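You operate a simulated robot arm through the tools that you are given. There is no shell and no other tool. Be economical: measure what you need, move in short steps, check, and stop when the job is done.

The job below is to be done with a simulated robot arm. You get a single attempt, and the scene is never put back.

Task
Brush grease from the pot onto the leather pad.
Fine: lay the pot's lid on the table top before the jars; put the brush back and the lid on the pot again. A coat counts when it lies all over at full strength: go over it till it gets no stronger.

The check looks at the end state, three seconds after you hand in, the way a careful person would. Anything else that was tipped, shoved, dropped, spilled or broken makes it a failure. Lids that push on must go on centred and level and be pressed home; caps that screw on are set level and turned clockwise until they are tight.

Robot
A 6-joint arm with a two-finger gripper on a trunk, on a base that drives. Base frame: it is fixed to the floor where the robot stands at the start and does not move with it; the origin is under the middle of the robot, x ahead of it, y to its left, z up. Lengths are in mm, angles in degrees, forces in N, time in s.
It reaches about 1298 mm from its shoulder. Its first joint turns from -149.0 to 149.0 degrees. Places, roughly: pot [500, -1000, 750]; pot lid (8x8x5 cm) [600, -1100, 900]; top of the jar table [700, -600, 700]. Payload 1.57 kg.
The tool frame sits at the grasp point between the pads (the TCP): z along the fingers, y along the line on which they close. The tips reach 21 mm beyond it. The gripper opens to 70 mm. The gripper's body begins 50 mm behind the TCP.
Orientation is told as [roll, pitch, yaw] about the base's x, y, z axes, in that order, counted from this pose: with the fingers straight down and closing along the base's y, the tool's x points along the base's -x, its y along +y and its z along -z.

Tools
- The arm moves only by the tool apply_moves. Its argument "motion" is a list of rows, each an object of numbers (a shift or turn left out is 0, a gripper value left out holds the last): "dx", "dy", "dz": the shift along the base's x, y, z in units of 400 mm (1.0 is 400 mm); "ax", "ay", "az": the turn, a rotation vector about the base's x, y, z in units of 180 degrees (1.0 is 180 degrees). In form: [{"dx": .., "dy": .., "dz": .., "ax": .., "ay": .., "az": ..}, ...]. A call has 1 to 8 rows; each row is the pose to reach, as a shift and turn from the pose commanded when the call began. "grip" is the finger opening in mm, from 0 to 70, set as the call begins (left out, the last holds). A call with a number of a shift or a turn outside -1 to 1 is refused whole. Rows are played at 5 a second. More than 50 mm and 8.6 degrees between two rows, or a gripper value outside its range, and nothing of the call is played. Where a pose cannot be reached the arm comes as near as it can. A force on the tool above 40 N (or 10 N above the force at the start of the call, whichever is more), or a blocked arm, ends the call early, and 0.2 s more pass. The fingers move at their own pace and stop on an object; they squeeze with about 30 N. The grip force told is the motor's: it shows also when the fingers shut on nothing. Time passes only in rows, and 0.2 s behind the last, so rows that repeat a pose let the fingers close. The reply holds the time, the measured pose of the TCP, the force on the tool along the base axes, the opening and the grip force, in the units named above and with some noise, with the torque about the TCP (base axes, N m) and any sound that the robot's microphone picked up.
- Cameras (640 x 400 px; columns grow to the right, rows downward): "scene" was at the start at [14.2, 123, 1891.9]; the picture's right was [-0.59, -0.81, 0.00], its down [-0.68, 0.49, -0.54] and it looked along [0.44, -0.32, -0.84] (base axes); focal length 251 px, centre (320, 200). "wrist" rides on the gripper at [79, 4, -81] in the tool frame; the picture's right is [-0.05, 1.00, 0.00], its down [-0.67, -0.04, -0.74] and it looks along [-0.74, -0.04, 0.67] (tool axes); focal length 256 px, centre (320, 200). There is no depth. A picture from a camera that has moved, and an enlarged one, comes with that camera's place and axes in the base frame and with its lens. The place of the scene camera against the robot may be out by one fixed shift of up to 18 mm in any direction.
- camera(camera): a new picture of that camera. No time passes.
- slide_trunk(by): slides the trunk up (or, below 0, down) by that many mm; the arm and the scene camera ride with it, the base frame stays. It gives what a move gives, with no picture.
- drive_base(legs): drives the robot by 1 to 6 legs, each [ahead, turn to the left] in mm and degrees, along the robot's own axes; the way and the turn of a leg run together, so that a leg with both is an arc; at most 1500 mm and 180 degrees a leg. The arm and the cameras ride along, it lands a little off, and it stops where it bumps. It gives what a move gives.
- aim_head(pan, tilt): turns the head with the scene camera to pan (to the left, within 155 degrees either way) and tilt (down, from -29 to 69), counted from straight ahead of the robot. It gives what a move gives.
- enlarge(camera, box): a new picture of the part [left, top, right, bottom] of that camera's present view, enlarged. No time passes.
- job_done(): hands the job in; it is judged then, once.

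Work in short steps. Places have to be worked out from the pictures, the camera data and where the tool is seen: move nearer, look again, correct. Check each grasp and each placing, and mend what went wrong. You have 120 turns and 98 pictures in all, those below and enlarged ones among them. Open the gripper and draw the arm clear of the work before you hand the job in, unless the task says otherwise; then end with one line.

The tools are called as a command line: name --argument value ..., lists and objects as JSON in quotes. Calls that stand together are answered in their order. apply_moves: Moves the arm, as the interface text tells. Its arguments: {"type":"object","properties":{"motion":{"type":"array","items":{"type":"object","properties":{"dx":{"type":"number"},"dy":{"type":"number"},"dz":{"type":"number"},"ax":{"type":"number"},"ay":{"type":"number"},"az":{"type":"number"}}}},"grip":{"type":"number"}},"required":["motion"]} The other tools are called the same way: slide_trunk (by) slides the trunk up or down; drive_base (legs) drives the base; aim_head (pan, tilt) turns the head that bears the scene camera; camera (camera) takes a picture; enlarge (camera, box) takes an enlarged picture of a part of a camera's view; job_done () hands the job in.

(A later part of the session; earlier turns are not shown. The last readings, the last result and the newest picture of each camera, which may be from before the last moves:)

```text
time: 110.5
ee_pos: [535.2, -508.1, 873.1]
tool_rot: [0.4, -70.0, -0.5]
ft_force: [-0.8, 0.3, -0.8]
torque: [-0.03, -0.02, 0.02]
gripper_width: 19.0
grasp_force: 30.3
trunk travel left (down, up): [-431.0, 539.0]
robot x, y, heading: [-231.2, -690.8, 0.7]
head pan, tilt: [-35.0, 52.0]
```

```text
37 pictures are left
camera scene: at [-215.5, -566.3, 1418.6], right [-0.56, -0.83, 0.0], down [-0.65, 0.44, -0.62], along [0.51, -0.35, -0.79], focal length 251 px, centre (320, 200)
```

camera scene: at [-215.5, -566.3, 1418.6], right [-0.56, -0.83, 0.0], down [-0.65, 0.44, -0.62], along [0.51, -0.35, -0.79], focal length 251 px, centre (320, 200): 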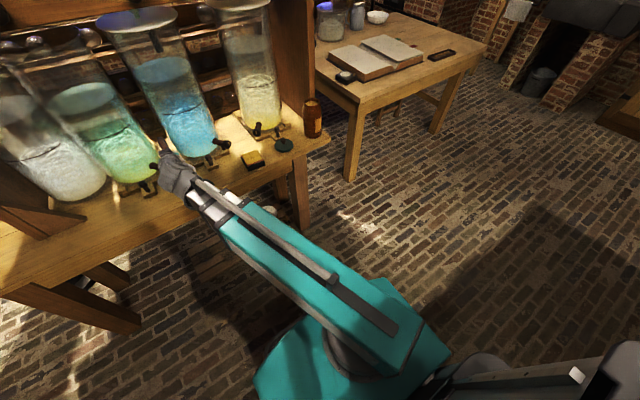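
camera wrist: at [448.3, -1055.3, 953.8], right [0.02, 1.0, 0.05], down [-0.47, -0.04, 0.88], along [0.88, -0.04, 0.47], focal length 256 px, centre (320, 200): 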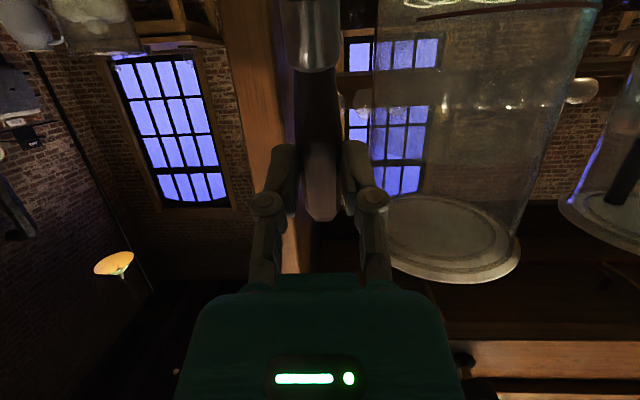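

enlarge --camera "scene" --box '[228, 140, 276, 170]'

enlarge --camera "scene" --box '[130, 120, 226, 180]'

```text
13.33 times, centred on (252, 155) of scene
camera zoom: at [-215.5, -566.3, 1418.6], right [-0.56, -0.83, 0.0], down [-0.65, 0.44, -0.62], along [0.51, -0.35, -0.79], focal length 3343 px, centre (1227, 800)
```

zoom: 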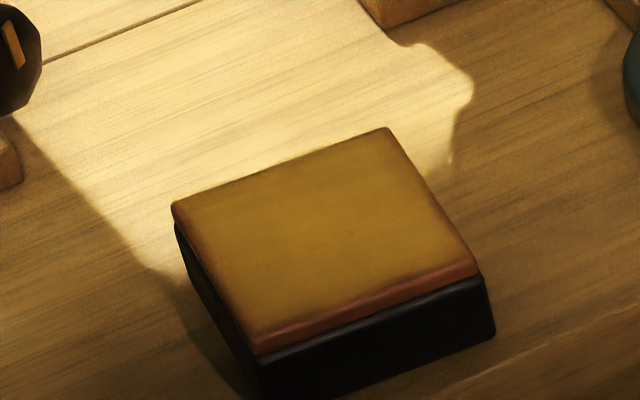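

```text
6.67 times, centred on (178, 150) of scene
camera zoom: at [-215.5, -566.3, 1418.6], right [-0.56, -0.83, 0.0], down [-0.65, 0.44, -0.62], along [0.51, -0.35, -0.79], focal length 1672 px, centre (1267, 533)
```

zoom: 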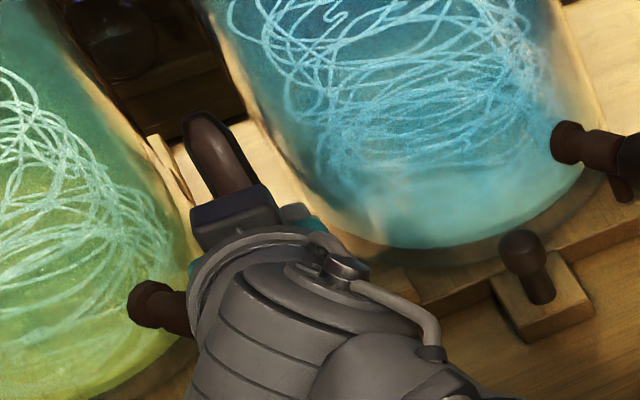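

Pad is coated in the middle but thin at the front and side edges (contact is ~9 mm ahead of the tip centre). I'll reload at the pot and go over the whole again with strokes shifted toward -x.

slide_trunk --by 108

apply_moves --motion '[{"dy": -0.12}, {"dy": -0.24}, {"dy": -0.36}, {"dy": -0.48}, {"dy": -0.6}, {"dy": -0.72}, {"dy": -0.84}, {"dy": -0.96}]'

apply_moves --motion '[{"dx": 0.03, "dy": -0.1}, {"dx": 0.06, "dy": -0.2}, {"dx": 0.08, "dy": -0.3}, {"dx": 0.096, "dy": -0.418}]'

slide_trunk --by -48

enlarge --camera "scene" --box '[270, 70, 366, 130]'

```text
time: 111.9
ee_pos: [534.6, -509.0, 980.1]
tool_rot: [0.4, -70.0, -0.5]
ft_force: [-0.3, 0.5, 0.0]
torque: [-0.01, 0.05, -0.02]
gripper_width: 19.2
grasp_force: 29.8
trunk travel left (down, up): [-539.0, 431.0]
robot x, y, heading: [-237.2, -692.5, 0.9]
head pan, tilt: [-35.0, 52.0]
```

```text
time: 113.7
ee_pos: [534.2, -894.5, 980.2]
tool_rot: [0.4, -70.0, -0.4]
ft_force: [0.4, 0.7, 0.1]
torque: [0.02, 0.01, 0.0]
gripper_width: 18.8
grasp_force: 29.8
trunk travel left (down, up): [-539.0, 431.0]
robot x, y, heading: [-232.8, -693.2, 0.8]
head pan, tilt: [-35.0, 52.0]
```

```text
time: 114.7
ee_pos: [574.3, -1058.4, 981.6]
tool_rot: [0.2, -70.2, -0.4]
ft_force: [-0.1, -0.3, 0.1]
torque: [0.01, 0.03, -0.04]
gripper_width: 18.9
grasp_force: 29.9
trunk travel left (down, up): [-539.0, 431.0]
robot x, y, heading: [-231.1, -687.5, 0.7]
head pan, tilt: [-35.0, 52.0]
```

```text
time: 115.6
ee_pos: [575.1, -1059.8, 933.3]
tool_rot: [0.4, -70.3, -0.5]
ft_force: [-0.1, -0.2, 0.1]
torque: [0.0, 0.02, -0.03]
gripper_width: 19.0
grasp_force: 30.0
trunk travel left (down, up): [-491.0, 479.0]
robot x, y, heading: [-232.9, -689.7, 0.7]
head pan, tilt: [-35.0, 52.0]
```

```text
6.67 times, centred on (318, 100) of scene
camera zoom: at [-215.6, -566.1, 1478.5], right [-0.56, -0.83, 0.0], down [-0.65, 0.44, -0.62], along [0.51, -0.35, -0.79], focal length 1672 px, centre (333, 867)
```

zoom: 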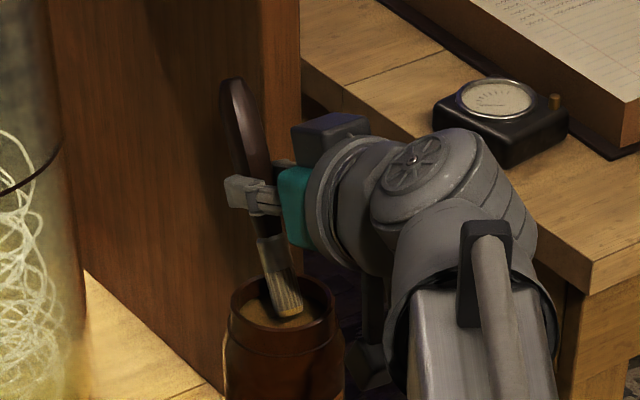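

Inside the opening. Dip to TCP ≈921, stir, and lift out, then return to the pad and lower.

slide_trunk --by -12

apply_moves --motion '[{"dx": 0.01}, {"dy": 0.01}, {"dx": -0.01}, {"dy": -0.01}, {"dx": 0.01}, {"dx": 0}]'

slide_trunk --by 60

apply_moves --motion '[{"dx": -0.02, "dy": 0.1}, {"dx": -0.03, "dy": 0.2}, {"dx": -0.04, "dy": 0.3}, {"dx": -0.05, "dy": 0.4}, {"dx": -0.04, "dy": 0.5}, {"dx": -0.04, "dy": 0.6}, {"dx": -0.04, "dy": 0.66}]'

slide_trunk --by -168

```text
time: 116.2
ee_pos: [572.2, -1058.6, 920.0]
tool_rot: [0.5, -70.1, -0.6]
ft_force: [-0.1, 0.0, 0.1]
torque: [0.01, -0.01, 0.0]
gripper_width: 18.8
grasp_force: 30.2
trunk travel left (down, up): [-479.0, 491.0]
robot x, y, heading: [-230.8, -692.1, 0.4]
head pan, tilt: [-35.0, 52.0]
```

```text
time: 117.6
ee_pos: [574.4, -1059.3, 921.6]
tool_rot: [0.3, -70.2, -0.5]
ft_force: [-0.7, 0.0, -0.9]
torque: [0.02, -0.01, 0.0]
gripper_width: 19.0
grasp_force: 30.1
trunk travel left (down, up): [-479.0, 491.0]
robot x, y, heading: [-231.3, -690.4, 0.6]
head pan, tilt: [-35.0, 52.0]
```

```text
time: 118.6
ee_pos: [572.9, -1059.7, 981.1]
tool_rot: [0.5, -70.1, -0.5]
ft_force: [-0.3, -0.5, -0.3]
torque: [0.0, 0.0, -0.02]
gripper_width: 18.5
grasp_force: 30.3
trunk travel left (down, up): [-539.0, 431.0]
robot x, y, heading: [-234.7, -692.0, 0.8]
head pan, tilt: [-35.0, 52.0]
```

```text
time: 120.2
ee_pos: [557.7, -795.0, 981.3]
tool_rot: [0.6, -70.2, -0.6]
ft_force: [-0.6, -1.0, -1.1]
torque: [-0.05, -0.01, 0.02]
gripper_width: 19.0
grasp_force: 30.2
out of reach, approached as far as the arm can: row 4
trunk travel left (down, up): [-539.0, 431.0]
robot x, y, heading: [-234.2, -688.0, 0.6]
head pan, tilt: [-35.0, 52.0]
```

```text
time: 122.1
ee_pos: [557.4, -795.5, 814.7]
tool_rot: [0.4, -70.3, -0.5]
ft_force: [1.9, -0.1, 7.8]
torque: [0.0, -0.09, -0.03]
gripper_width: 19.0
grasp_force: 30.4
trunk travel left (down, up): [-371.0, 599.0]
robot x, y, heading: [-233.7, -694.4, 0.8]
head pan, tilt: [-35.0, 52.0]
```

On the pad (7.8 N). Now full raster, range shifted toward the front edge, from y -800 to -727.

apply_moves --motion '[{"dx": 0, "dy": -0.012}, {"dx": -0.082, "dy": -0.012}, {"dx": 0, "dy": -0.012}, {"dx": 0.08, "dy": -0.012}, {"dx": 0.08, "dy": 0.015}, {"dx": 0, "dy": 0.015}, {"dx": -0.082, "dy": 0.015}, {"dx": -0.082, "dy": 0.045}]'

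apply_moves --motion '[{"dx": 0.08}, {"dx": 0.162}, {"dx": 0.162, "dy": 0.03}, {"dx": 0.08, "dy": 0.03}, {"dx": 0, "dy": 0.03}, {"dx": 0, "dy": 0.06}, {"dx": 0.08, "dy": 0.06}, {"dx": 0.162, "dy": 0.06}]'

apply_moves --motion '[{"dy": 0.03}, {"dx": -0.08, "dy": 0.03}, {"dx": -0.162, "dy": 0.03}, {"dx": -0.162, "dy": 0.065}, {"dx": -0.08, "dy": 0.065}, {"dx": 0, "dy": 0.065}, {"dx": -0.08, "dy": 0.065}, {"dx": -0.162, "dy": 0.065}]'

apply_moves --motion '[{"dy": -0.06}, {"dy": -0.12}, {"dy": -0.18}, {"dx": 0.01, "dy": -0.12}, {"dx": 0.01, "dy": -0.06}, {"dx": 0.01, "dy": 0}]'

```text
time: 123.9
ee_pos: [523.7, -777.1, 813.5]
tool_rot: [0.3, -70.4, -0.4]
ft_force: [-1.3, -1.8, 8.5]
torque: [-0.18, 0.16, 0.01]
gripper_width: 19.0
grasp_force: 29.2
trunk travel left (down, up): [-371.0, 599.0]
robot x, y, heading: [-232.1, -690.3, 0.6]
head pan, tilt: [-35.0, 52.0]
```

```text
time: 125.7
ee_pos: [588.8, -754.6, 812.8]
tool_rot: [0.4, -70.1, -0.5]
ft_force: [0.8, -0.7, 9.0]
torque: [0.03, 0.02, 0.0]
gripper_width: 19.0
grasp_force: 29.8
trunk travel left (down, up): [-371.0, 599.0]
robot x, y, heading: [-234.8, -688.0, 0.8]
head pan, tilt: [-35.0, 52.0]
```

```text
time: 127.5
ee_pos: [522.4, -727.3, 813.0]
tool_rot: [0.3, -70.1, -0.4]
ft_force: [-3.2, -0.1, 8.1]
torque: [-0.01, 0.31, 0.02]
gripper_width: 18.7
grasp_force: 29.5
trunk travel left (down, up): [-371.0, 599.0]
robot x, y, heading: [-231.6, -690.1, 0.9]
head pan, tilt: [-35.0, 52.0]
```

```text
time: 128.9
ee_pos: [529.9, -728.3, 812.7]
tool_rot: [0.4, -70.1, -0.5]
ft_force: [0.2, 0.6, 5.8]
torque: [-0.01, 0.04, -0.03]
gripper_width: 19.0
grasp_force: 29.4
trunk travel left (down, up): [-371.0, 599.0]
robot x, y, heading: [-229.3, -690.9, 0.6]
head pan, tilt: [-35.0, 52.0]
```

Lift and move aside to inspect the coat and the bristles.

slide_trunk --by 60

apply_moves --motion '[{"dy": 0.12}, {"dy": 0.24}, {"dy": 0.36}, {"dy": 0.48}, {"dy": 0.55}]'

enlarge --camera "scene" --box '[228, 140, 276, 170]'

```text
time: 129.9
ee_pos: [530.6, -728.8, 872.0]
tool_rot: [0.3, -70.1, -0.4]
ft_force: [-0.1, 0.0, 0.5]
torque: [0.0, -0.01, 0.03]
gripper_width: 19.1
grasp_force: 30.1
trunk travel left (down, up): [-431.0, 539.0]
robot x, y, heading: [-232.2, -693.9, 0.8]
head pan, tilt: [-35.0, 52.0]
```

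```text
time: 131.1
ee_pos: [531.5, -510.0, 872.7]
tool_rot: [0.5, -70.1, -0.7]
ft_force: [-0.2, -0.5, -0.1]
torque: [-0.05, 0.02, -0.01]
gripper_width: 18.9
grasp_force: 29.8
trunk travel left (down, up): [-431.0, 539.0]
robot x, y, heading: [-235.2, -691.6, 0.6]
head pan, tilt: [-35.0, 52.0]
```

```text
13.33 times, centred on (252, 155) of scene
camera zoom: at [-215.5, -566.3, 1418.6], right [-0.56, -0.83, 0.0], down [-0.65, 0.44, -0.62], along [0.51, -0.35, -0.79], focal length 3343 px, centre (1227, 800)
```

zoom: 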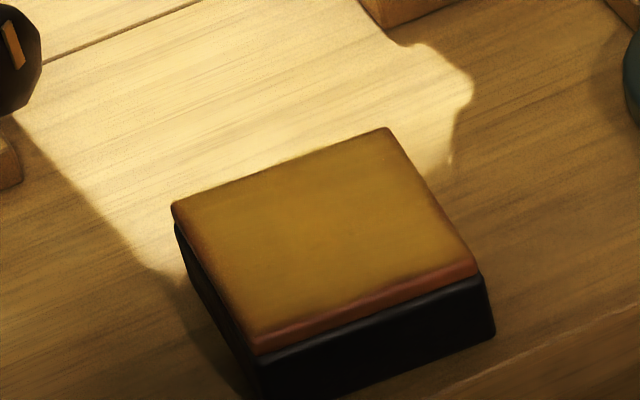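

No change, so the second dip missed the grease (the brush slid ~7 mm back in the grip). I go back and dip deeper by feel.

slide_trunk --by 108

apply_moves --motion '[{"dx": 0.02, "dy": -0.12}, {"dx": 0.02, "dy": -0.24}, {"dx": 0.02, "dy": -0.36}, {"dx": 0.03, "dy": -0.48}, {"dx": 0.03, "dy": -0.6}, {"dx": 0.03, "dy": -0.72}, {"dx": 0.04, "dy": -0.84}, {"dx": 0.05, "dy": -0.96}]'

apply_moves --motion '[{"dx": 0.02, "dy": -0.1}, {"dx": 0.04, "dy": -0.2}, {"dx": 0.05, "dy": -0.3}, {"dx": 0.055, "dy": -0.415}]'

slide_trunk --by -61

slide_trunk --by -3

slide_trunk --by -3

```text
time: 132.5
ee_pos: [531.7, -509.9, 981.7]
tool_rot: [0.4, -70.2, -0.4]
ft_force: [-0.5, -0.7, 0.0]
torque: [0.04, 0.01, -0.02]
gripper_width: 18.7
grasp_force: 30.4
trunk travel left (down, up): [-539.0, 431.0]
robot x, y, heading: [-229.3, -689.3, 0.8]
head pan, tilt: [-35.0, 52.0]
```

```text
time: 134.3
ee_pos: [553.8, -893.7, 980.1]
tool_rot: [0.4, -70.2, -0.5]
ft_force: [-0.3, 0.0, -0.5]
torque: [0.01, -0.01, -0.03]
gripper_width: 19.0
grasp_force: 30.3
trunk travel left (down, up): [-539.0, 431.0]
robot x, y, heading: [-234.2, -693.3, 0.8]
head pan, tilt: [-35.0, 52.0]
```

```text
time: 135.3
ee_pos: [574.2, -1060.0, 981.0]
tool_rot: [0.3, -70.2, -0.4]
ft_force: [0.5, 0.4, -0.7]
torque: [0.0, 0.0, -0.03]
gripper_width: 18.9
grasp_force: 30.4
trunk travel left (down, up): [-539.0, 431.0]
robot x, y, heading: [-232.0, -691.1, 0.6]
head pan, tilt: [-35.0, 52.0]
```

```text
time: 136.3
ee_pos: [572.6, -1060.8, 920.9]
tool_rot: [0.4, -70.2, -0.5]
ft_force: [2.7, -0.6, 6.9]
torque: [-0.05, -0.14, 0.02]
gripper_width: 19.0
grasp_force: 30.0
trunk travel left (down, up): [-478.0, 492.0]
robot x, y, heading: [-233.5, -688.6, 0.7]
head pan, tilt: [-35.0, 52.0]
```

```text
time: 136.8
ee_pos: [572.4, -1059.2, 920.0]
tool_rot: [0.4, -70.4, -0.7]
ft_force: [6.7, -0.2, 29.2]
torque: [-0.07, -0.25, 0.03]
gripper_width: 18.9
grasp_force: 30.0
trunk travel left (down, up): [-475.0, 495.0]
robot x, y, heading: [-232.9, -685.8, 0.8]
head pan, tilt: [-35.0, 52.0]
```

```text
time: 137.3
ee_pos: [571.5, -1060.0, 915.5]
tool_rot: [0.3, -70.3, -0.4]
ft_force: [6.6, -0.6, 25.7]
torque: [-0.04, -0.19, 0.04]
gripper_width: 19.0
grasp_force: 30.0
trunk travel left (down, up): [-472.0, 498.0]
robot x, y, heading: [-234.2, -689.2, 0.7]
head pan, tilt: [-35.0, 52.0]
```

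Firm contact now. I ease 2 mm, stir widely, and lift out to look at the bristles.

slide_trunk --by 2

apply_moves --motion '[{"dx": 0.015}, {"dy": 0.015}, {"dx": -0.015}, {"dy": -0.015}, {"dx": 0.015}, {"dy": 0.015}, {"dx": 0}]'

slide_trunk --by 65

enlarge --camera "scene" --box '[270, 70, 366, 130]'

```text
time: 137.9
ee_pos: [572.9, -1059.7, 917.0]
tool_rot: [0.2, -70.2, -0.2]
ft_force: [-0.3, -0.3, 1.3]
torque: [0.01, 0.1, 0.01]
gripper_width: 18.9
grasp_force: 30.0
trunk travel left (down, up): [-474.0, 496.0]
robot x, y, heading: [-231.8, -692.7, 0.9]
head pan, tilt: [-35.0, 52.0]
```

```text
time: 139.5
ee_pos: [573.4, -1061.7, 916.0]
tool_rot: [0.4, -70.2, -0.5]
ft_force: [0.2, 0.4, 0.4]
torque: [-0.01, -0.01, 0.0]
gripper_width: 18.6
grasp_force: 29.5
trunk travel left (down, up): [-474.0, 496.0]
robot x, y, heading: [-233.4, -696.4, 0.7]
head pan, tilt: [-35.0, 52.0]
```

```text
time: 140.5
ee_pos: [572.9, -1060.4, 980.7]
tool_rot: [0.2, -70.2, -0.5]
ft_force: [0.3, 0.7, 1.0]
torque: [-0.01, 0.03, 0.01]
gripper_width: 18.4
grasp_force: 29.9
trunk travel left (down, up): [-539.0, 431.0]
robot x, y, heading: [-229.1, -692.6, 0.8]
head pan, tilt: [-35.0, 52.0]
```

```text
6.67 times, centred on (318, 100) of scene
camera zoom: at [-215.4, -566.2, 1526.6], right [-0.56, -0.83, 0.0], down [-0.65, 0.44, -0.62], along [0.51, -0.35, -0.79], focal length 1672 px, centre (333, 867)
```

zoom: 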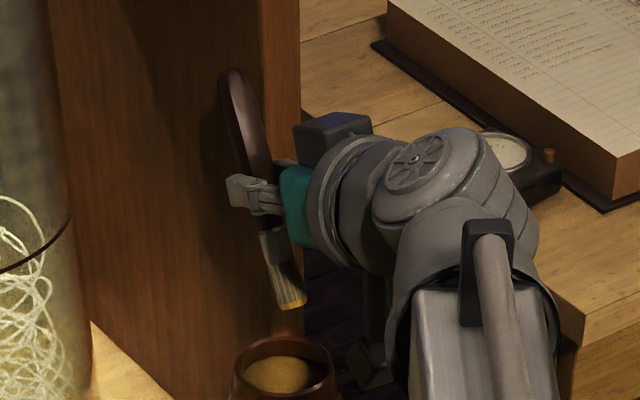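

Bristles are visibly loaded. Back to the pad, starting near the front +y edge.

apply_moves --motion '[{"dx": -0.02, "dy": 0.12}, {"dx": -0.03, "dy": 0.24}, {"dx": -0.04, "dy": 0.36}, {"dx": -0.04, "dy": 0.48}, {"dx": -0.04, "dy": 0.6}, {"dx": -0.05, "dy": 0.72}, {"dx": -0.07, "dy": 0.82}]'

slide_trunk --by -170

slide_trunk --by -2

```text
time: 142.1
ee_pos: [547.0, -732.3, 981.7]
tool_rot: [0.7, -70.1, -0.6]
ft_force: [0.0, -0.3, -0.2]
torque: [0.01, 0.01, 0.03]
gripper_width: 19.0
grasp_force: 30.2
trunk travel left (down, up): [-539.0, 431.0]
robot x, y, heading: [-234.0, -692.1, 0.7]
head pan, tilt: [-35.0, 52.0]
```

```text
time: 144.0
ee_pos: [546.8, -732.4, 810.3]
tool_rot: [0.5, -70.2, -0.6]
ft_force: [-0.1, 0.4, -1.4]
torque: [0.0, -0.02, 0.01]
gripper_width: 18.7
grasp_force: 30.0
trunk travel left (down, up): [-369.0, 601.0]
robot x, y, heading: [-235.5, -690.4, 0.7]
head pan, tilt: [-35.0, 52.0]
```

```text
time: 144.6
ee_pos: [547.4, -732.7, 808.2]
tool_rot: [0.6, -70.2, -0.5]
ft_force: [-0.2, 0.4, -1.0]
torque: [-0.01, -0.02, -0.01]
gripper_width: 19.1
grasp_force: 30.1
trunk travel left (down, up): [-367.0, 603.0]
robot x, y, heading: [-233.2, -687.8, 0.9]
head pan, tilt: [-35.0, 52.0]
```

slide_trunk --by -2

slide_trunk --by -1.5

slide_trunk --by -1.5

```text
time: 145.1
ee_pos: [547.0, -733.5, 808.6]
tool_rot: [0.5, -70.5, -0.6]
ft_force: [2.2, 0.2, 13.6]
torque: [0.03, 0.04, 0.0]
gripper_width: 18.9
grasp_force: 29.6
trunk travel left (down, up): [-365.0, 605.0]
robot x, y, heading: [-232.7, -691.6, 0.6]
head pan, tilt: [-35.0, 52.0]
```

```text
time: 145.6
ee_pos: [546.3, -732.6, 808.3]
tool_rot: [0.4, -70.4, -0.6]
ft_force: [5.6, -0.8, 26.5]
torque: [-0.04, -0.08, -0.02]
gripper_width: 19.2
grasp_force: 29.8
trunk travel left (down, up): [-364.0, 606.0]
robot x, y, heading: [-237.0, -688.9, 1.0]
head pan, tilt: [-35.0, 52.0]
```

```text
time: 146.1
ee_pos: [546.3, -732.2, 806.4]
tool_rot: [0.5, -70.6, -0.5]
ft_force: [7.8, 0.1, 28.2]
torque: [0.01, -0.24, -0.01]
gripper_width: 19.0
grasp_force: 30.5
trunk travel left (down, up): [-362.0, 608.0]
robot x, y, heading: [-236.3, -693.6, 0.6]
head pan, tilt: [-35.0, 52.0]
```

Contact at ~807 (29 N is too much); ease 2 mm and do full raster with edge emphasis.

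slide_trunk --by 2

apply_moves --motion '[{"dx": 0, "dy": 0.015}, {"dx": -0.068, "dy": 0.015}, {"dx": 0, "dy": 0.015}, {"dx": 0.1, "dy": 0.015}, {"dx": 0.1, "dy": -0.02}, {"dx": 0, "dy": -0.02}, {"dx": -0.068, "dy": -0.02}, {"dx": -0.068, "dy": -0.05}]'

apply_moves --motion '[{"dx": 0.085}, {"dx": 0.168}, {"dx": 0.168, "dy": -0.03}, {"dx": 0.085, "dy": -0.03}, {"dx": 0, "dy": -0.03}, {"dx": 0, "dy": -0.06}, {"dx": 0.085, "dy": -0.06}, {"dx": 0.168, "dy": -0.06}]'

apply_moves --motion '[{"dy": -0.03}, {"dx": -0.085, "dy": -0.03}, {"dx": -0.168, "dy": -0.03}, {"dx": -0.168, "dy": -0.055}, {"dx": -0.085, "dy": -0.055}, {"dx": 0, "dy": -0.055}, {"dx": -0.085, "dy": -0.055}, {"dx": -0.168, "dy": -0.055}]'

apply_moves --motion '[{"dy": 0.1}, {"dy": 0.185}, {"dx": 0.01, "dy": 0.1}, {"dx": 0.01, "dy": 0.0}, {"dx": 0.085, "dy": 0.0}, {"dx": 0.165, "dy": 0}, {"dx": 0.165, "dy": 0.1}, {"dx": 0.165, "dy": 0.185}]'

```text
time: 146.6
ee_pos: [546.2, -733.1, 805.7]
tool_rot: [0.4, -70.2, -0.4]
ft_force: [2.6, -0.4, 10.9]
torque: [-0.04, -0.07, 0.01]
gripper_width: 18.7
grasp_force: 30.3
trunk travel left (down, up): [-364.0, 606.0]
robot x, y, heading: [-230.3, -690.8, 0.7]
head pan, tilt: [-35.0, 52.0]
```

```text
time: 148.4
ee_pos: [519.8, -753.8, 805.9]
tool_rot: [0.5, -70.3, -0.5]
ft_force: [0.1, 0.6, -1.2]
torque: [0.01, 0.01, 0.0]
gripper_width: 18.9
grasp_force: 29.9
trunk travel left (down, up): [-364.0, 606.0]
robot x, y, heading: [-232.7, -689.3, 0.8]
head pan, tilt: [-35.0, 52.0]
```

```text
time: 150.2
ee_pos: [585.8, -779.4, 806.2]
tool_rot: [0.4, -70.3, -0.5]
ft_force: [0.6, 0.5, 0.8]
torque: [0.01, 0.0, -0.01]
gripper_width: 18.8
grasp_force: 30.4
trunk travel left (down, up): [-364.0, 606.0]
robot x, y, heading: [-231.1, -691.4, 0.6]
head pan, tilt: [-35.0, 52.0]
```

```text
time: 152.0
ee_pos: [517.0, -798.3, 806.6]
tool_rot: [0.5, -70.2, -0.5]
ft_force: [0.1, 0.1, 0.1]
torque: [0.01, -0.02, -0.03]
gripper_width: 19.0
grasp_force: 29.8
trunk travel left (down, up): [-364.0, 606.0]
robot x, y, heading: [-233.9, -687.9, 0.6]
head pan, tilt: [-35.0, 52.0]
```

```text
time: 153.8
ee_pos: [585.1, -724.5, 805.0]
tool_rot: [0.7, -70.0, -0.8]
ft_force: [1.1, 0.8, 1.7]
torque: [0.05, 0.06, -0.03]
gripper_width: 18.5
grasp_force: 30.4
trunk travel left (down, up): [-364.0, 606.0]
robot x, y, heading: [-233.8, -689.6, 0.9]
head pan, tilt: [-35.0, 52.0]
```

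Contact force went to zero for much of it (brush slid back). I look at the state.

slide_trunk --by 60

apply_moves --motion '[{"dx": -0.07, "dy": 0.1}, {"dx": -0.14, "dy": 0.2}, {"dx": -0.14, "dy": 0.32}, {"dx": -0.14, "dy": 0.44}, {"dx": -0.14, "dy": 0.54}]'

enlarge --camera "scene" --box '[228, 140, 276, 170]'

```text
time: 154.8
ee_pos: [586.3, -723.8, 865.8]
tool_rot: [0.4, -70.1, -0.5]
ft_force: [1.3, -0.7, 0.0]
torque: [0.0, -0.01, 0.01]
gripper_width: 18.7
grasp_force: 30.0
trunk travel left (down, up): [-424.0, 546.0]
robot x, y, heading: [-233.1, -691.6, 0.4]
head pan, tilt: [-35.0, 52.0]
```

```text
time: 156.0
ee_pos: [528.2, -508.2, 866.2]
tool_rot: [0.5, -70.0, -0.6]
ft_force: [0.2, 0.1, 1.0]
torque: [0.03, -0.01, 0.02]
gripper_width: 18.7
grasp_force: 30.1
trunk travel left (down, up): [-424.0, 546.0]
robot x, y, heading: [-232.5, -691.3, 0.8]
head pan, tilt: [-35.0, 52.0]
```

```text
13.33 times, centred on (252, 155) of scene
camera zoom: at [-215.5, -566.4, 1411.6], right [-0.56, -0.83, 0.0], down [-0.65, 0.44, -0.62], along [0.51, -0.35, -0.79], focal length 3343 px, centre (1227, 800)
```

zoom: 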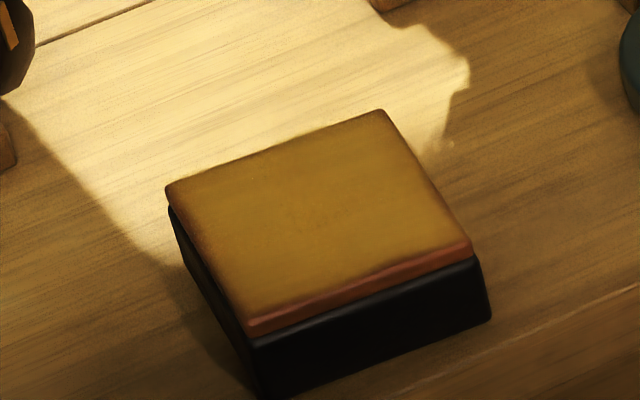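

Better but edges still a bit thin. I go back, feel for a light contact, and run the strokes again including the edges.

apply_moves --motion '[{"dx": 0.045, "dy": -0.1}, {"dx": 0.045, "dy": -0.22}, {"dx": 0.045, "dy": -0.34}, {"dx": 0.045, "dy": -0.46}, {"dx": 0.045, "dy": -0.58}]'

slide_trunk --by -61

slide_trunk --by -1

slide_trunk --by -1

```text
time: 157.2
ee_pos: [547.6, -738.4, 865.8]
tool_rot: [0.5, -70.3, -0.6]
ft_force: [-0.6, 0.4, -0.8]
torque: [-0.02, 0.01, -0.02]
gripper_width: 18.9
grasp_force: 30.2
trunk travel left (down, up): [-424.0, 546.0]
robot x, y, heading: [-232.6, -692.4, 0.8]
head pan, tilt: [-35.0, 52.0]
```

```text
time: 158.2
ee_pos: [547.1, -737.5, 804.8]
tool_rot: [0.3, -70.3, -0.5]
ft_force: [3.4, -0.4, 12.1]
torque: [-0.01, -0.08, 0.01]
gripper_width: 18.8
grasp_force: 29.9
trunk travel left (down, up): [-363.0, 607.0]
robot x, y, heading: [-233.5, -690.9, 0.7]
head pan, tilt: [-35.0, 52.0]
```

```text
time: 158.7
ee_pos: [546.4, -737.3, 805.5]
tool_rot: [0.4, -70.5, -0.5]
ft_force: [5.2, -0.1, 23.6]
torque: [-0.03, -0.03, -0.03]
gripper_width: 19.0
grasp_force: 30.5
trunk travel left (down, up): [-362.0, 608.0]
robot x, y, heading: [-237.6, -690.6, 0.6]
head pan, tilt: [-35.0, 52.0]
```

```text
time: 159.2
ee_pos: [547.5, -737.0, 805.4]
tool_rot: [0.3, -70.7, -0.4]
ft_force: [7.0, 0.4, 27.0]
torque: [0.0, -0.05, 0.01]
gripper_width: 19.1
grasp_force: 30.0
trunk travel left (down, up): [-361.0, 609.0]
robot x, y, heading: [-234.3, -690.0, 0.6]
head pan, tilt: [-35.0, 52.0]
```

slide_trunk --by 1

apply_moves --motion '[{"dx": 0, "dy": 0.028}, {"dx": -0.07, "dy": 0.028}, {"dx": 0, "dy": 0.028}, {"dx": 0.1, "dy": 0.028}, {"dx": 0, "dy": 0.028}, {"dx": -0.07, "dy": 0.028}, {"dx": -0.07, "dy": -0.01}, {"dx": 0, "dy": -0.01}]'

apply_moves --motion '[{"dx": 0.1}, {"dx": 0.1, "dy": -0.03}, {"dx": 0, "dy": -0.03}, {"dx": -0.07, "dy": -0.03}, {"dx": -0.07, "dy": -0.06}, {"dx": 0, "dy": -0.06}, {"dx": 0.1, "dy": -0.06}, {"dx": 0.1, "dy": -0.09}]'

apply_moves --motion '[{"dx": -0.1}, {"dx": -0.17}, {"dx": -0.17, "dy": -0.03}, {"dx": -0.1, "dy": -0.03}, {"dx": 0, "dy": -0.03}, {"dx": 0, "dy": -0.055}, {"dx": -0.1, "dy": -0.055}, {"dx": -0.17, "dy": -0.055}]'

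```text
time: 159.8
ee_pos: [547.0, -738.3, 804.8]
tool_rot: [0.4, -70.3, -0.5]
ft_force: [3.7, -0.1, 18.1]
torque: [-0.04, -0.02, 0.03]
gripper_width: 18.9
grasp_force: 29.6
trunk travel left (down, up): [-362.0, 608.0]
robot x, y, heading: [-233.2, -690.9, 0.5]
head pan, tilt: [-35.0, 52.0]
```

```text
time: 161.6
ee_pos: [546.5, -740.4, 802.5]
tool_rot: [0.5, -70.3, -0.6]
ft_force: [0.4, -0.2, 1.6]
torque: [-0.02, 0.02, -0.05]
gripper_width: 19.0
grasp_force: 29.9
trunk travel left (down, up): [-362.0, 608.0]
robot x, y, heading: [-232.3, -692.2, 0.6]
head pan, tilt: [-35.0, 52.0]
```

```text
time: 163.3
ee_pos: [587.1, -776.0, 803.8]
tool_rot: [0.4, -70.1, -0.6]
ft_force: [0.3, 0.7, 0.9]
torque: [0.0, -0.03, -0.02]
gripper_width: 18.9
grasp_force: 30.2
trunk travel left (down, up): [-362.0, 608.0]
robot x, y, heading: [-236.2, -692.3, 0.6]
head pan, tilt: [-35.0, 52.0]
```

```text
time: 165.2
ee_pos: [518.5, -798.5, 804.1]
tool_rot: [0.4, -70.2, -0.4]
ft_force: [-0.3, 0.6, -0.6]
torque: [-0.01, 0.01, -0.01]
gripper_width: 18.5
grasp_force: 30.0
trunk travel left (down, up): [-362.0, 608.0]
robot x, y, heading: [-231.5, -692.5, 0.5]
head pan, tilt: [-35.0, 52.0]
```

Contact is light again; I lower 2 mm and redo the -y half and front edge.

slide_trunk --by -2

apply_moves --motion '[{"dx": 0.085}, {"dx": 0.17}, {"dx": 0.17, "dy": 0.03}, {"dx": 0.085, "dy": 0.03}, {"dx": 0, "dy": 0.03}, {"dx": 0, "dy": 0.06}, {"dx": 0.085, "dy": 0.06}, {"dx": 0.17, "dy": 0.06}]'

slide_trunk --by -1

apply_moves --motion '[{"dy": 0.03}, {"dx": -0.085, "dy": 0.03}, {"dx": -0.17, "dy": 0.03}, {"dx": -0.17, "dy": 0.06}, {"dx": -0.085, "dy": 0.06}, {"dx": 0, "dy": 0.06}, {"dx": 0, "dy": 0.09}, {"dx": -0.085, "dy": 0.09}]'

apply_moves --motion '[{"dx": -0.085}, {"dx": -0.085, "dy": 0.035}, {"dx": 0, "dy": 0.035}, {"dx": 0.08, "dy": 0.035}, {"dx": 0, "dy": 0.035}, {"dx": -0.085, "dy": 0.035}, {"dx": -0.08, "dy": -0.07}, {"dx": -0.08, "dy": -0.15}]'

```text
time: 165.7
ee_pos: [519.7, -798.9, 800.5]
tool_rot: [0.4, -70.2, -0.5]
ft_force: [-0.2, -0.6, 0.0]
torque: [0.01, -0.03, 0.01]
gripper_width: 18.9
grasp_force: 30.0
trunk travel left (down, up): [-360.0, 610.0]
robot x, y, heading: [-236.2, -695.7, 0.8]
head pan, tilt: [-35.0, 52.0]
```

```text
time: 167.5
ee_pos: [592.0, -774.0, 802.8]
tool_rot: [0.4, -70.1, -0.5]
ft_force: [-0.1, -0.4, 2.0]
torque: [0.0, -0.03, 0.05]
gripper_width: 18.7
grasp_force: 30.4
trunk travel left (down, up): [-360.0, 610.0]
robot x, y, heading: [-234.0, -691.8, 0.8]
head pan, tilt: [-35.0, 52.0]
```

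```text
time: 168.0
ee_pos: [590.4, -775.2, 802.0]
tool_rot: [0.4, -70.4, -0.5]
ft_force: [3.0, -0.2, 10.0]
torque: [-0.02, -0.03, 0.01]
gripper_width: 18.6
grasp_force: 30.0
trunk travel left (down, up): [-359.0, 611.0]
robot x, y, heading: [-234.4, -689.0, 0.9]
head pan, tilt: [-35.0, 52.0]
```

```text
time: 169.8
ee_pos: [554.8, -739.2, 800.9]
tool_rot: [0.6, -70.3, -0.6]
ft_force: [-1.6, -0.1, 2.9]
torque: [0.0, 0.16, 0.03]
gripper_width: 19.1
grasp_force: 29.6
trunk travel left (down, up): [-359.0, 611.0]
robot x, y, heading: [-232.6, -691.5, 0.5]
head pan, tilt: [-35.0, 52.0]
```

```text
time: 171.6
ee_pos: [525.2, -799.0, 801.6]
tool_rot: [0.3, -70.2, -0.3]
ft_force: [0.4, 0.4, -0.2]
torque: [0.01, 0.01, 0.0]
gripper_width: 19.0
grasp_force: 30.2
trunk travel left (down, up): [-359.0, 611.0]
robot x, y, heading: [-233.8, -692.9, 1.2]
head pan, tilt: [-35.0, 52.0]
```

slide_trunk --by 65

apply_moves --motion '[{"dx": 0.01, "dy": 0.12}, {"dx": 0.01, "dy": 0.24}, {"dx": 0.01, "dy": 0.36}, {"dx": 0.01, "dy": 0.48}, {"dx": 0.01, "dy": 0.6}, {"dx": 0.01, "dy": 0.7}]'

enlarge --camera "scene" --box '[228, 135, 276, 165]'

```text
time: 172.6
ee_pos: [524.5, -797.7, 865.9]
tool_rot: [0.6, -70.2, -0.5]
ft_force: [0.2, -0.7, -0.2]
torque: [-0.01, -0.01, 0.01]
gripper_width: 18.4
grasp_force: 30.1
trunk travel left (down, up): [-424.0, 546.0]
robot x, y, heading: [-231.1, -688.7, 0.4]
head pan, tilt: [-35.0, 52.0]
```

```text
time: 174.0
ee_pos: [529.8, -520.0, 866.1]
tool_rot: [0.5, -70.2, -0.8]
ft_force: [-1.3, 0.5, -0.6]
torque: [0.03, 0.0, -0.01]
gripper_width: 18.9
grasp_force: 30.1
trunk travel left (down, up): [-424.0, 546.0]
robot x, y, heading: [-236.8, -690.6, 0.7]
head pan, tilt: [-35.0, 52.0]
```

```text
13.33 times, centred on (252, 150) of scene
camera zoom: at [-215.5, -566.4, 1411.6], right [-0.56, -0.83, 0.0], down [-0.65, 0.44, -0.62], along [0.51, -0.35, -0.79], focal length 3343 px, centre (1227, 867)
```

zoom: 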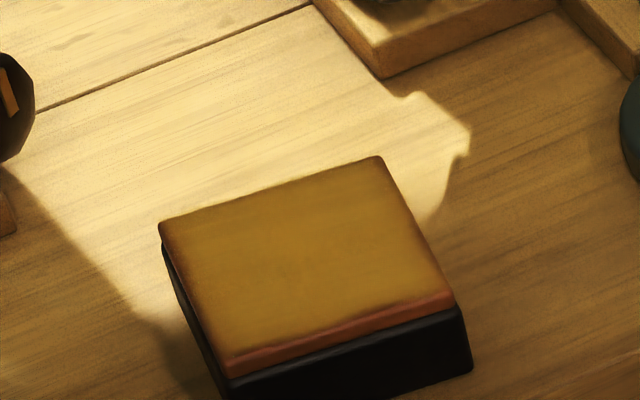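

The coat's middle is strong, but the +y edge, front and back corners are thin, and the pad slid ~9 mm in +x when the brush re-entered over its front edge. I reload with a light dip and treat the edges without running off the front.

slide_trunk --by 115

apply_moves --motion '[{"dx": 0.02, "dy": -0.12}, {"dx": 0.02, "dy": -0.24}, {"dx": 0.02, "dy": -0.36}, {"dx": 0.03, "dy": -0.48}, {"dx": 0.03, "dy": -0.6}, {"dx": 0.03, "dy": -0.72}, {"dx": 0.04, "dy": -0.84}, {"dx": 0.05, "dy": -0.96}]'

apply_moves --motion '[{"dx": 0.015, "dy": -0.1}, {"dx": 0.03, "dy": -0.2}, {"dx": 0.04, "dy": -0.3}, {"dx": 0.045, "dy": -0.39}]'

slide_trunk --by -68

slide_trunk --by -4

enlarge --camera "scene" --box '[270, 70, 366, 130]'

```text
time: 175.5
ee_pos: [528.2, -519.0, 981.4]
tool_rot: [0.5, -70.2, -0.5]
ft_force: [1.1, 0.4, 0.3]
torque: [-0.03, -0.02, 0.02]
gripper_width: 18.7
grasp_force: 30.1
trunk travel left (down, up): [-539.0, 431.0]
robot x, y, heading: [-231.6, -689.1, 0.7]
head pan, tilt: [-35.0, 52.0]
```

```text
time: 177.3
ee_pos: [548.4, -904.8, 979.5]
tool_rot: [0.4, -70.1, -0.5]
ft_force: [-0.3, -0.1, -0.2]
torque: [-0.01, 0.03, -0.03]
gripper_width: 19.0
grasp_force: 29.8
trunk travel left (down, up): [-539.0, 431.0]
robot x, y, heading: [-231.9, -692.2, 0.7]
head pan, tilt: [-35.0, 52.0]
```

```text
time: 178.3
ee_pos: [564.9, -1058.4, 980.4]
tool_rot: [0.5, -70.2, -0.5]
ft_force: [0.0, 0.4, -0.9]
torque: [-0.04, 0.03, -0.03]
gripper_width: 18.6
grasp_force: 30.2
trunk travel left (down, up): [-539.0, 431.0]
robot x, y, heading: [-235.4, -691.1, 0.4]
head pan, tilt: [-35.0, 52.0]
```

```text
time: 179.3
ee_pos: [565.3, -1059.0, 912.6]
tool_rot: [0.4, -70.2, -0.5]
ft_force: [1.9, 0.1, -0.4]
torque: [-0.03, -0.12, 0.01]
gripper_width: 18.9
grasp_force: 29.3
trunk travel left (down, up): [-471.0, 499.0]
robot x, y, heading: [-233.1, -692.2, 0.7]
head pan, tilt: [-35.0, 52.0]
```

```text
time: 179.9
ee_pos: [564.7, -1058.5, 909.2]
tool_rot: [0.5, -70.3, -0.6]
ft_force: [2.5, -0.7, 7.0]
torque: [-0.04, 0.05, 0.01]
gripper_width: 18.9
grasp_force: 30.0
trunk travel left (down, up): [-467.0, 503.0]
robot x, y, heading: [-233.6, -691.8, 0.5]
head pan, tilt: [-35.0, 52.0]
```

```text
6.67 times, centred on (318, 100) of scene
camera zoom: at [-216.1, -565.8, 1454.7], right [-0.56, -0.83, 0.0], down [-0.65, 0.44, -0.62], along [0.51, -0.35, -0.79], focal length 1672 px, centre (333, 867)
```

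zoom: 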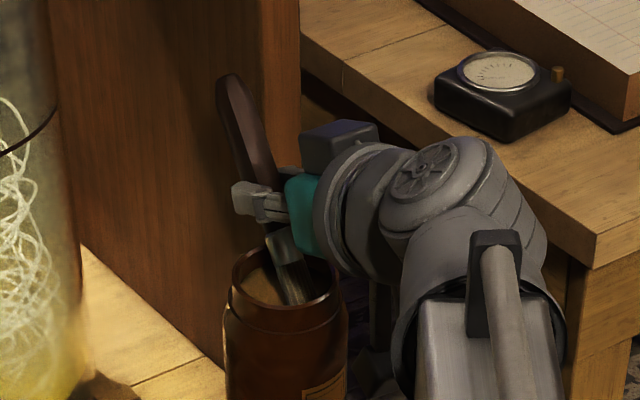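

The ferrule is near the front rim; I shift +9 mm in x, then dip 3 mm more and stir.

apply_moves --motion '[{"dx": 0.022}, {"dx": 0.022}]'

slide_trunk --by -2

apply_moves --motion '[{"dx": 0.01}, {"dy": 0.015}, {"dx": -0.01}, {"dy": -0.015}, {"dx": 0.01}, {"dy": 0.01}, {"dx": 0}]'

slide_trunk --by 74

enlarge --camera "scene" --box '[270, 70, 366, 130]'

```text
time: 180.5
ee_pos: [573.4, -1059.3, 909.3]
tool_rot: [0.3, -70.2, -0.5]
ft_force: [0.4, -3.0, 4.3]
torque: [-0.15, 0.06, 0.08]
gripper_width: 18.9
grasp_force: 30.1
trunk travel left (down, up): [-467.0, 503.0]
robot x, y, heading: [-232.3, -693.5, 0.9]
head pan, tilt: [-35.0, 52.0]
```

```text
time: 181.0
ee_pos: [571.2, -1058.9, 909.1]
tool_rot: [0.4, -70.2, -0.6]
ft_force: [2.6, -3.9, 18.9]
torque: [-0.22, 0.24, 0.07]
gripper_width: 18.7
grasp_force: 29.9
trunk travel left (down, up): [-465.0, 505.0]
robot x, y, heading: [-232.2, -691.4, 0.6]
head pan, tilt: [-35.0, 52.0]
```

```text
time: 182.6
ee_pos: [573.1, -1058.5, 906.8]
tool_rot: [0.5, -70.3, -0.5]
ft_force: [2.9, -1.6, 9.6]
torque: [-0.11, 0.09, 0.04]
gripper_width: 18.7
grasp_force: 30.1
trunk travel left (down, up): [-465.0, 505.0]
robot x, y, heading: [-233.7, -693.0, 0.7]
head pan, tilt: [-35.0, 52.0]
```

```text
time: 183.7
ee_pos: [572.9, -1060.6, 980.8]
tool_rot: [0.5, -70.2, -0.6]
ft_force: [0.4, 0.4, -0.4]
torque: [0.0, -0.02, 0.0]
gripper_width: 18.7
grasp_force: 30.1
trunk travel left (down, up): [-539.0, 431.0]
robot x, y, heading: [-234.4, -694.1, 0.8]
head pan, tilt: [-35.0, 52.0]
```

```text
6.67 times, centred on (318, 100) of scene
camera zoom: at [-215.4, -566.2, 1526.6], right [-0.56, -0.83, 0.0], down [-0.65, 0.44, -0.62], along [0.51, -0.35, -0.79], focal length 1672 px, centre (333, 867)
```

zoom: 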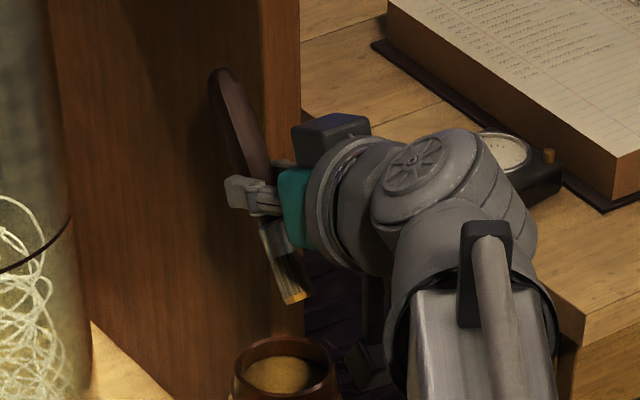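

Loaded; the brush has tilted ~5° in the jaws, acceptable. To the pad again, landing well inside it.

apply_moves --motion '[{"dx": -0.02, "dy": 0.12}, {"dx": -0.02, "dy": 0.24}, {"dx": -0.02, "dy": 0.36}, {"dx": -0.01, "dy": 0.48}, {"dx": 0, "dy": 0.6}, {"dx": 0, "dy": 0.72}, {"dx": 0, "dy": 0.8}]'

slide_trunk --by -172

slide_trunk --by -4

slide_trunk --by -2

```text
time: 185.3
ee_pos: [570.7, -737.2, 980.5]
tool_rot: [0.4, -70.4, -0.5]
ft_force: [0.3, 0.1, -0.3]
torque: [-0.02, 0.02, 0.0]
gripper_width: 18.8
grasp_force: 29.8
trunk travel left (down, up): [-539.0, 431.0]
robot x, y, heading: [-230.9, -693.3, 0.7]
head pan, tilt: [-35.0, 52.0]
```

```text
time: 187.2
ee_pos: [570.5, -739.0, 808.9]
tool_rot: [0.5, -70.4, -0.6]
ft_force: [-0.1, -0.3, -0.3]
torque: [0.03, 0.02, 0.02]
gripper_width: 18.9
grasp_force: 30.2
trunk travel left (down, up): [-367.0, 603.0]
robot x, y, heading: [-236.6, -689.7, 0.8]
head pan, tilt: [-35.0, 52.0]
```

```text
time: 187.8
ee_pos: [570.5, -738.2, 804.7]
tool_rot: [0.3, -70.2, -0.5]
ft_force: [0.1, -0.7, -0.4]
torque: [-0.02, 0.03, 0.0]
gripper_width: 19.0
grasp_force: 29.5
trunk travel left (down, up): [-363.0, 607.0]
robot x, y, heading: [-233.5, -689.3, 0.6]
head pan, tilt: [-35.0, 52.0]
```

```text
time: 188.3
ee_pos: [569.0, -736.7, 803.6]
tool_rot: [0.4, -70.3, -0.5]
ft_force: [0.3, -0.2, -0.1]
torque: [0.01, 0.04, -0.01]
gripper_width: 18.6
grasp_force: 30.2
trunk travel left (down, up): [-361.0, 609.0]
robot x, y, heading: [-238.5, -687.8, 1.0]
head pan, tilt: [-35.0, 52.0]
```

slide_trunk --by -2

slide_trunk --by -2

slide_trunk --by -1

enlarge --camera "scene" --box '[210, 120, 306, 180]'

```text
time: 188.8
ee_pos: [569.7, -737.1, 800.7]
tool_rot: [0.5, -70.3, -0.5]
ft_force: [0.5, 0.2, -1.5]
torque: [0.02, 0.02, -0.03]
gripper_width: 18.5
grasp_force: 30.0
trunk travel left (down, up): [-359.0, 611.0]
robot x, y, heading: [-233.5, -689.4, 0.6]
head pan, tilt: [-35.0, 52.0]
```

```text
time: 189.3
ee_pos: [570.7, -738.0, 800.9]
tool_rot: [0.4, -70.5, -0.5]
ft_force: [1.5, 0.2, 9.3]
torque: [0.0, 0.1, -0.01]
gripper_width: 18.9
grasp_force: 30.0
trunk travel left (down, up): [-357.0, 613.0]
robot x, y, heading: [-232.5, -692.6, 0.5]
head pan, tilt: [-35.0, 52.0]
```

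```text
time: 189.8
ee_pos: [569.6, -736.9, 799.5]
tool_rot: [0.4, -70.6, -0.5]
ft_force: [4.8, -0.1, 20.2]
torque: [-0.05, 0.22, -0.01]
gripper_width: 18.8
grasp_force: 30.1
trunk travel left (down, up): [-356.0, 614.0]
robot x, y, heading: [-235.0, -690.7, 1.1]
head pan, tilt: [-35.0, 52.0]
```

```text
6.67 times, centred on (258, 150) of scene
camera zoom: at [-217.2, -566.0, 1343.8], right [-0.56, -0.83, 0.0], down [-0.65, 0.44, -0.62], along [0.51, -0.35, -0.79], focal length 1672 px, centre (733, 533)
```

zoom: 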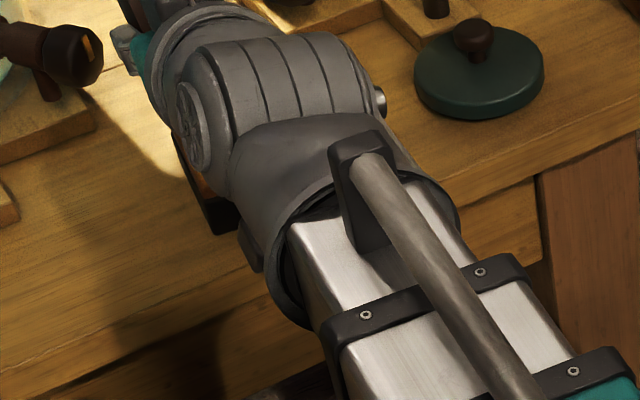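

Contact ≈800 at 20 N; ease 1 mm and stroke: the +y edge first, then the rest.

slide_trunk --by 1

apply_moves --motion '[{"dx": 0.0, "dy": 0.035}, {"dx": -0.075, "dy": 0.035}, {"dx": 0, "dy": 0.035}, {"dx": 0.085, "dy": 0.03}, {"dx": 0, "dy": 0.02}, {"dx": -0.075, "dy": 0.02}, {"dx": -0.075, "dy": 0.0}, {"dx": 0, "dy": 0.0}]'

apply_moves --motion '[{"dx": 0.085}, {"dx": 0.085, "dy": -0.03}, {"dx": 0, "dy": -0.03}, {"dx": -0.075, "dy": -0.03}, {"dx": -0.075, "dy": -0.06}, {"dx": 0, "dy": -0.06}, {"dx": 0.085, "dy": -0.06}, {"dx": 0.085, "dy": -0.09}]'

apply_moves --motion '[{"dx": -0.08}, {"dx": -0.16}, {"dx": -0.16, "dy": -0.03}, {"dx": -0.08, "dy": -0.03}, {"dx": 0, "dy": -0.03}, {"dx": 0, "dy": -0.06}, {"dx": -0.08, "dy": -0.06}, {"dx": -0.155, "dy": -0.06}]'

apply_moves --motion '[{"dx": 0.0, "dy": 0.1}, {"dx": 0, "dy": 0.2}, {"dx": 0.0, "dy": 0.1}, {"dx": 0, "dy": 0}, {"dx": 0.08, "dy": 0}, {"dx": 0.16, "dy": 0}, {"dx": 0.16, "dy": 0.1}, {"dx": 0.16, "dy": 0.2}]'

```text
time: 190.4
ee_pos: [569.9, -737.4, 799.2]
tool_rot: [0.4, -70.4, -0.4]
ft_force: [2.1, -0.5, 13.1]
torque: [0.02, 0.2, 0.02]
gripper_width: 19.0
grasp_force: 29.7
trunk travel left (down, up): [-357.0, 613.0]
robot x, y, heading: [-236.2, -687.7, 0.7]
head pan, tilt: [-35.0, 52.0]
```

```text
time: 192.2
ee_pos: [571.2, -737.6, 800.0]
tool_rot: [0.4, -70.1, -0.3]
ft_force: [0.0, -0.7, 0.7]
torque: [-0.01, 0.02, 0.01]
gripper_width: 18.9
grasp_force: 30.3
trunk travel left (down, up): [-357.0, 613.0]
robot x, y, heading: [-235.0, -692.2, 0.7]
head pan, tilt: [-35.0, 52.0]
```

```text
time: 194.0
ee_pos: [605.1, -773.3, 799.0]
tool_rot: [0.5, -70.3, -0.6]
ft_force: [0.3, 0.7, 2.1]
torque: [0.02, 0.07, 0.0]
gripper_width: 18.8
grasp_force: 30.0
trunk travel left (down, up): [-357.0, 613.0]
robot x, y, heading: [-232.4, -687.9, 0.7]
head pan, tilt: [-35.0, 52.0]
```

```text
time: 195.8
ee_pos: [542.6, -796.1, 800.1]
tool_rot: [0.3, -70.3, -0.5]
ft_force: [0.2, 0.1, -0.6]
torque: [0.01, -0.01, -0.01]
gripper_width: 18.7
grasp_force: 30.0
trunk travel left (down, up): [-357.0, 613.0]
robot x, y, heading: [-230.6, -690.7, 0.8]
head pan, tilt: [-35.0, 52.0]
```

```text
time: 197.6
ee_pos: [604.2, -717.2, 799.9]
tool_rot: [0.5, -70.4, -0.6]
ft_force: [-6.2, -10.8, 4.3]
torque: [-0.18, 0.04, -0.15]
gripper_width: 18.8
grasp_force: 29.8
trunk travel left (down, up): [-357.0, 613.0]
robot x, y, heading: [-230.3, -688.8, 0.7]
head pan, tilt: [-35.0, 52.0]
```

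A side force appeared (likely the blue jar's tap near the fingers); I back off at once toward -x,-y, lift, and look.

apply_moves --motion '[{"dx": -0.04, "dy": -0.04}, {"dx": -0.08, "dy": -0.06}]'

slide_trunk --by 66

apply_moves --motion '[{"dx": -0.1, "dy": 0.1}, {"dx": -0.1, "dy": 0.2}, {"dx": -0.1, "dy": 0.32}, {"dx": -0.1, "dy": 0.44}, {"dx": -0.1, "dy": 0.54}]'

enlarge --camera "scene" --box '[196, 120, 292, 180]'

enlarge --camera "scene" --box '[228, 135, 276, 165]'

```text
time: 198.2
ee_pos: [575.0, -741.2, 799.2]
tool_rot: [0.5, -70.3, -0.6]
ft_force: [-0.1, -0.9, -0.7]
torque: [0.01, 0.0, 0.04]
gripper_width: 19.0
grasp_force: 30.1
trunk travel left (down, up): [-357.0, 613.0]
robot x, y, heading: [-234.0, -691.2, 0.7]
head pan, tilt: [-35.0, 52.0]
```

```text
time: 199.2
ee_pos: [575.1, -741.6, 863.9]
tool_rot: [0.6, -70.2, -0.5]
ft_force: [-0.5, 0.2, -0.6]
torque: [0.02, -0.01, 0.01]
gripper_width: 18.7
grasp_force: 30.3
trunk travel left (down, up): [-423.0, 547.0]
robot x, y, heading: [-232.2, -694.4, 0.6]
head pan, tilt: [-35.0, 52.0]
```

```text
refused: row 1 steps farther than a row can; nothing moved
```

```text
6.67 times, centred on (244, 150) of scene
camera zoom: at [-215.5, -566.1, 1410.6], right [-0.56, -0.83, 0.0], down [-0.65, 0.44, -0.62], along [0.51, -0.35, -0.79], focal length 1672 px, centre (827, 533)
```

zoom: 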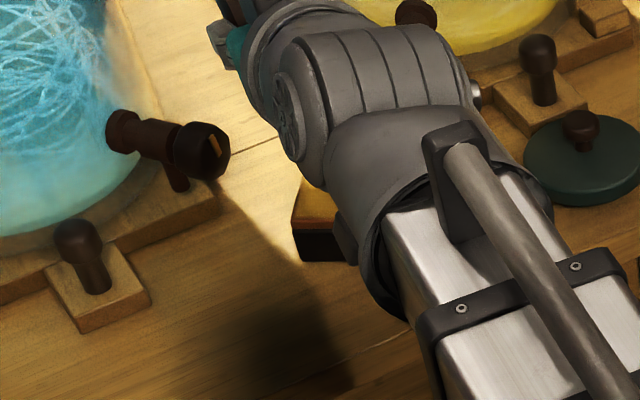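

```text
13.33 times, centred on (252, 150) of scene
camera zoom: at [-215.5, -566.1, 1410.6], right [-0.56, -0.83, 0.0], down [-0.65, 0.44, -0.62], along [0.51, -0.35, -0.79], focal length 3343 px, centre (1227, 867)
```

zoom: 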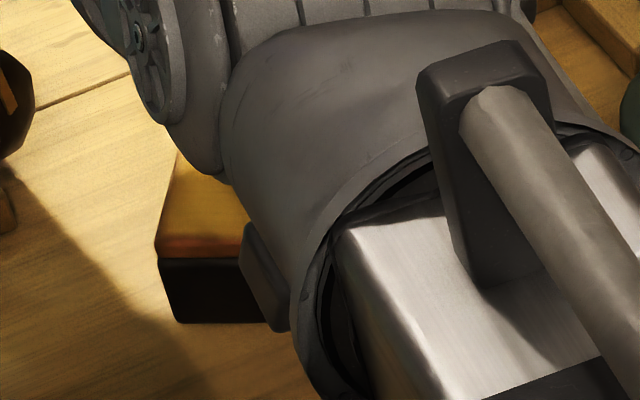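

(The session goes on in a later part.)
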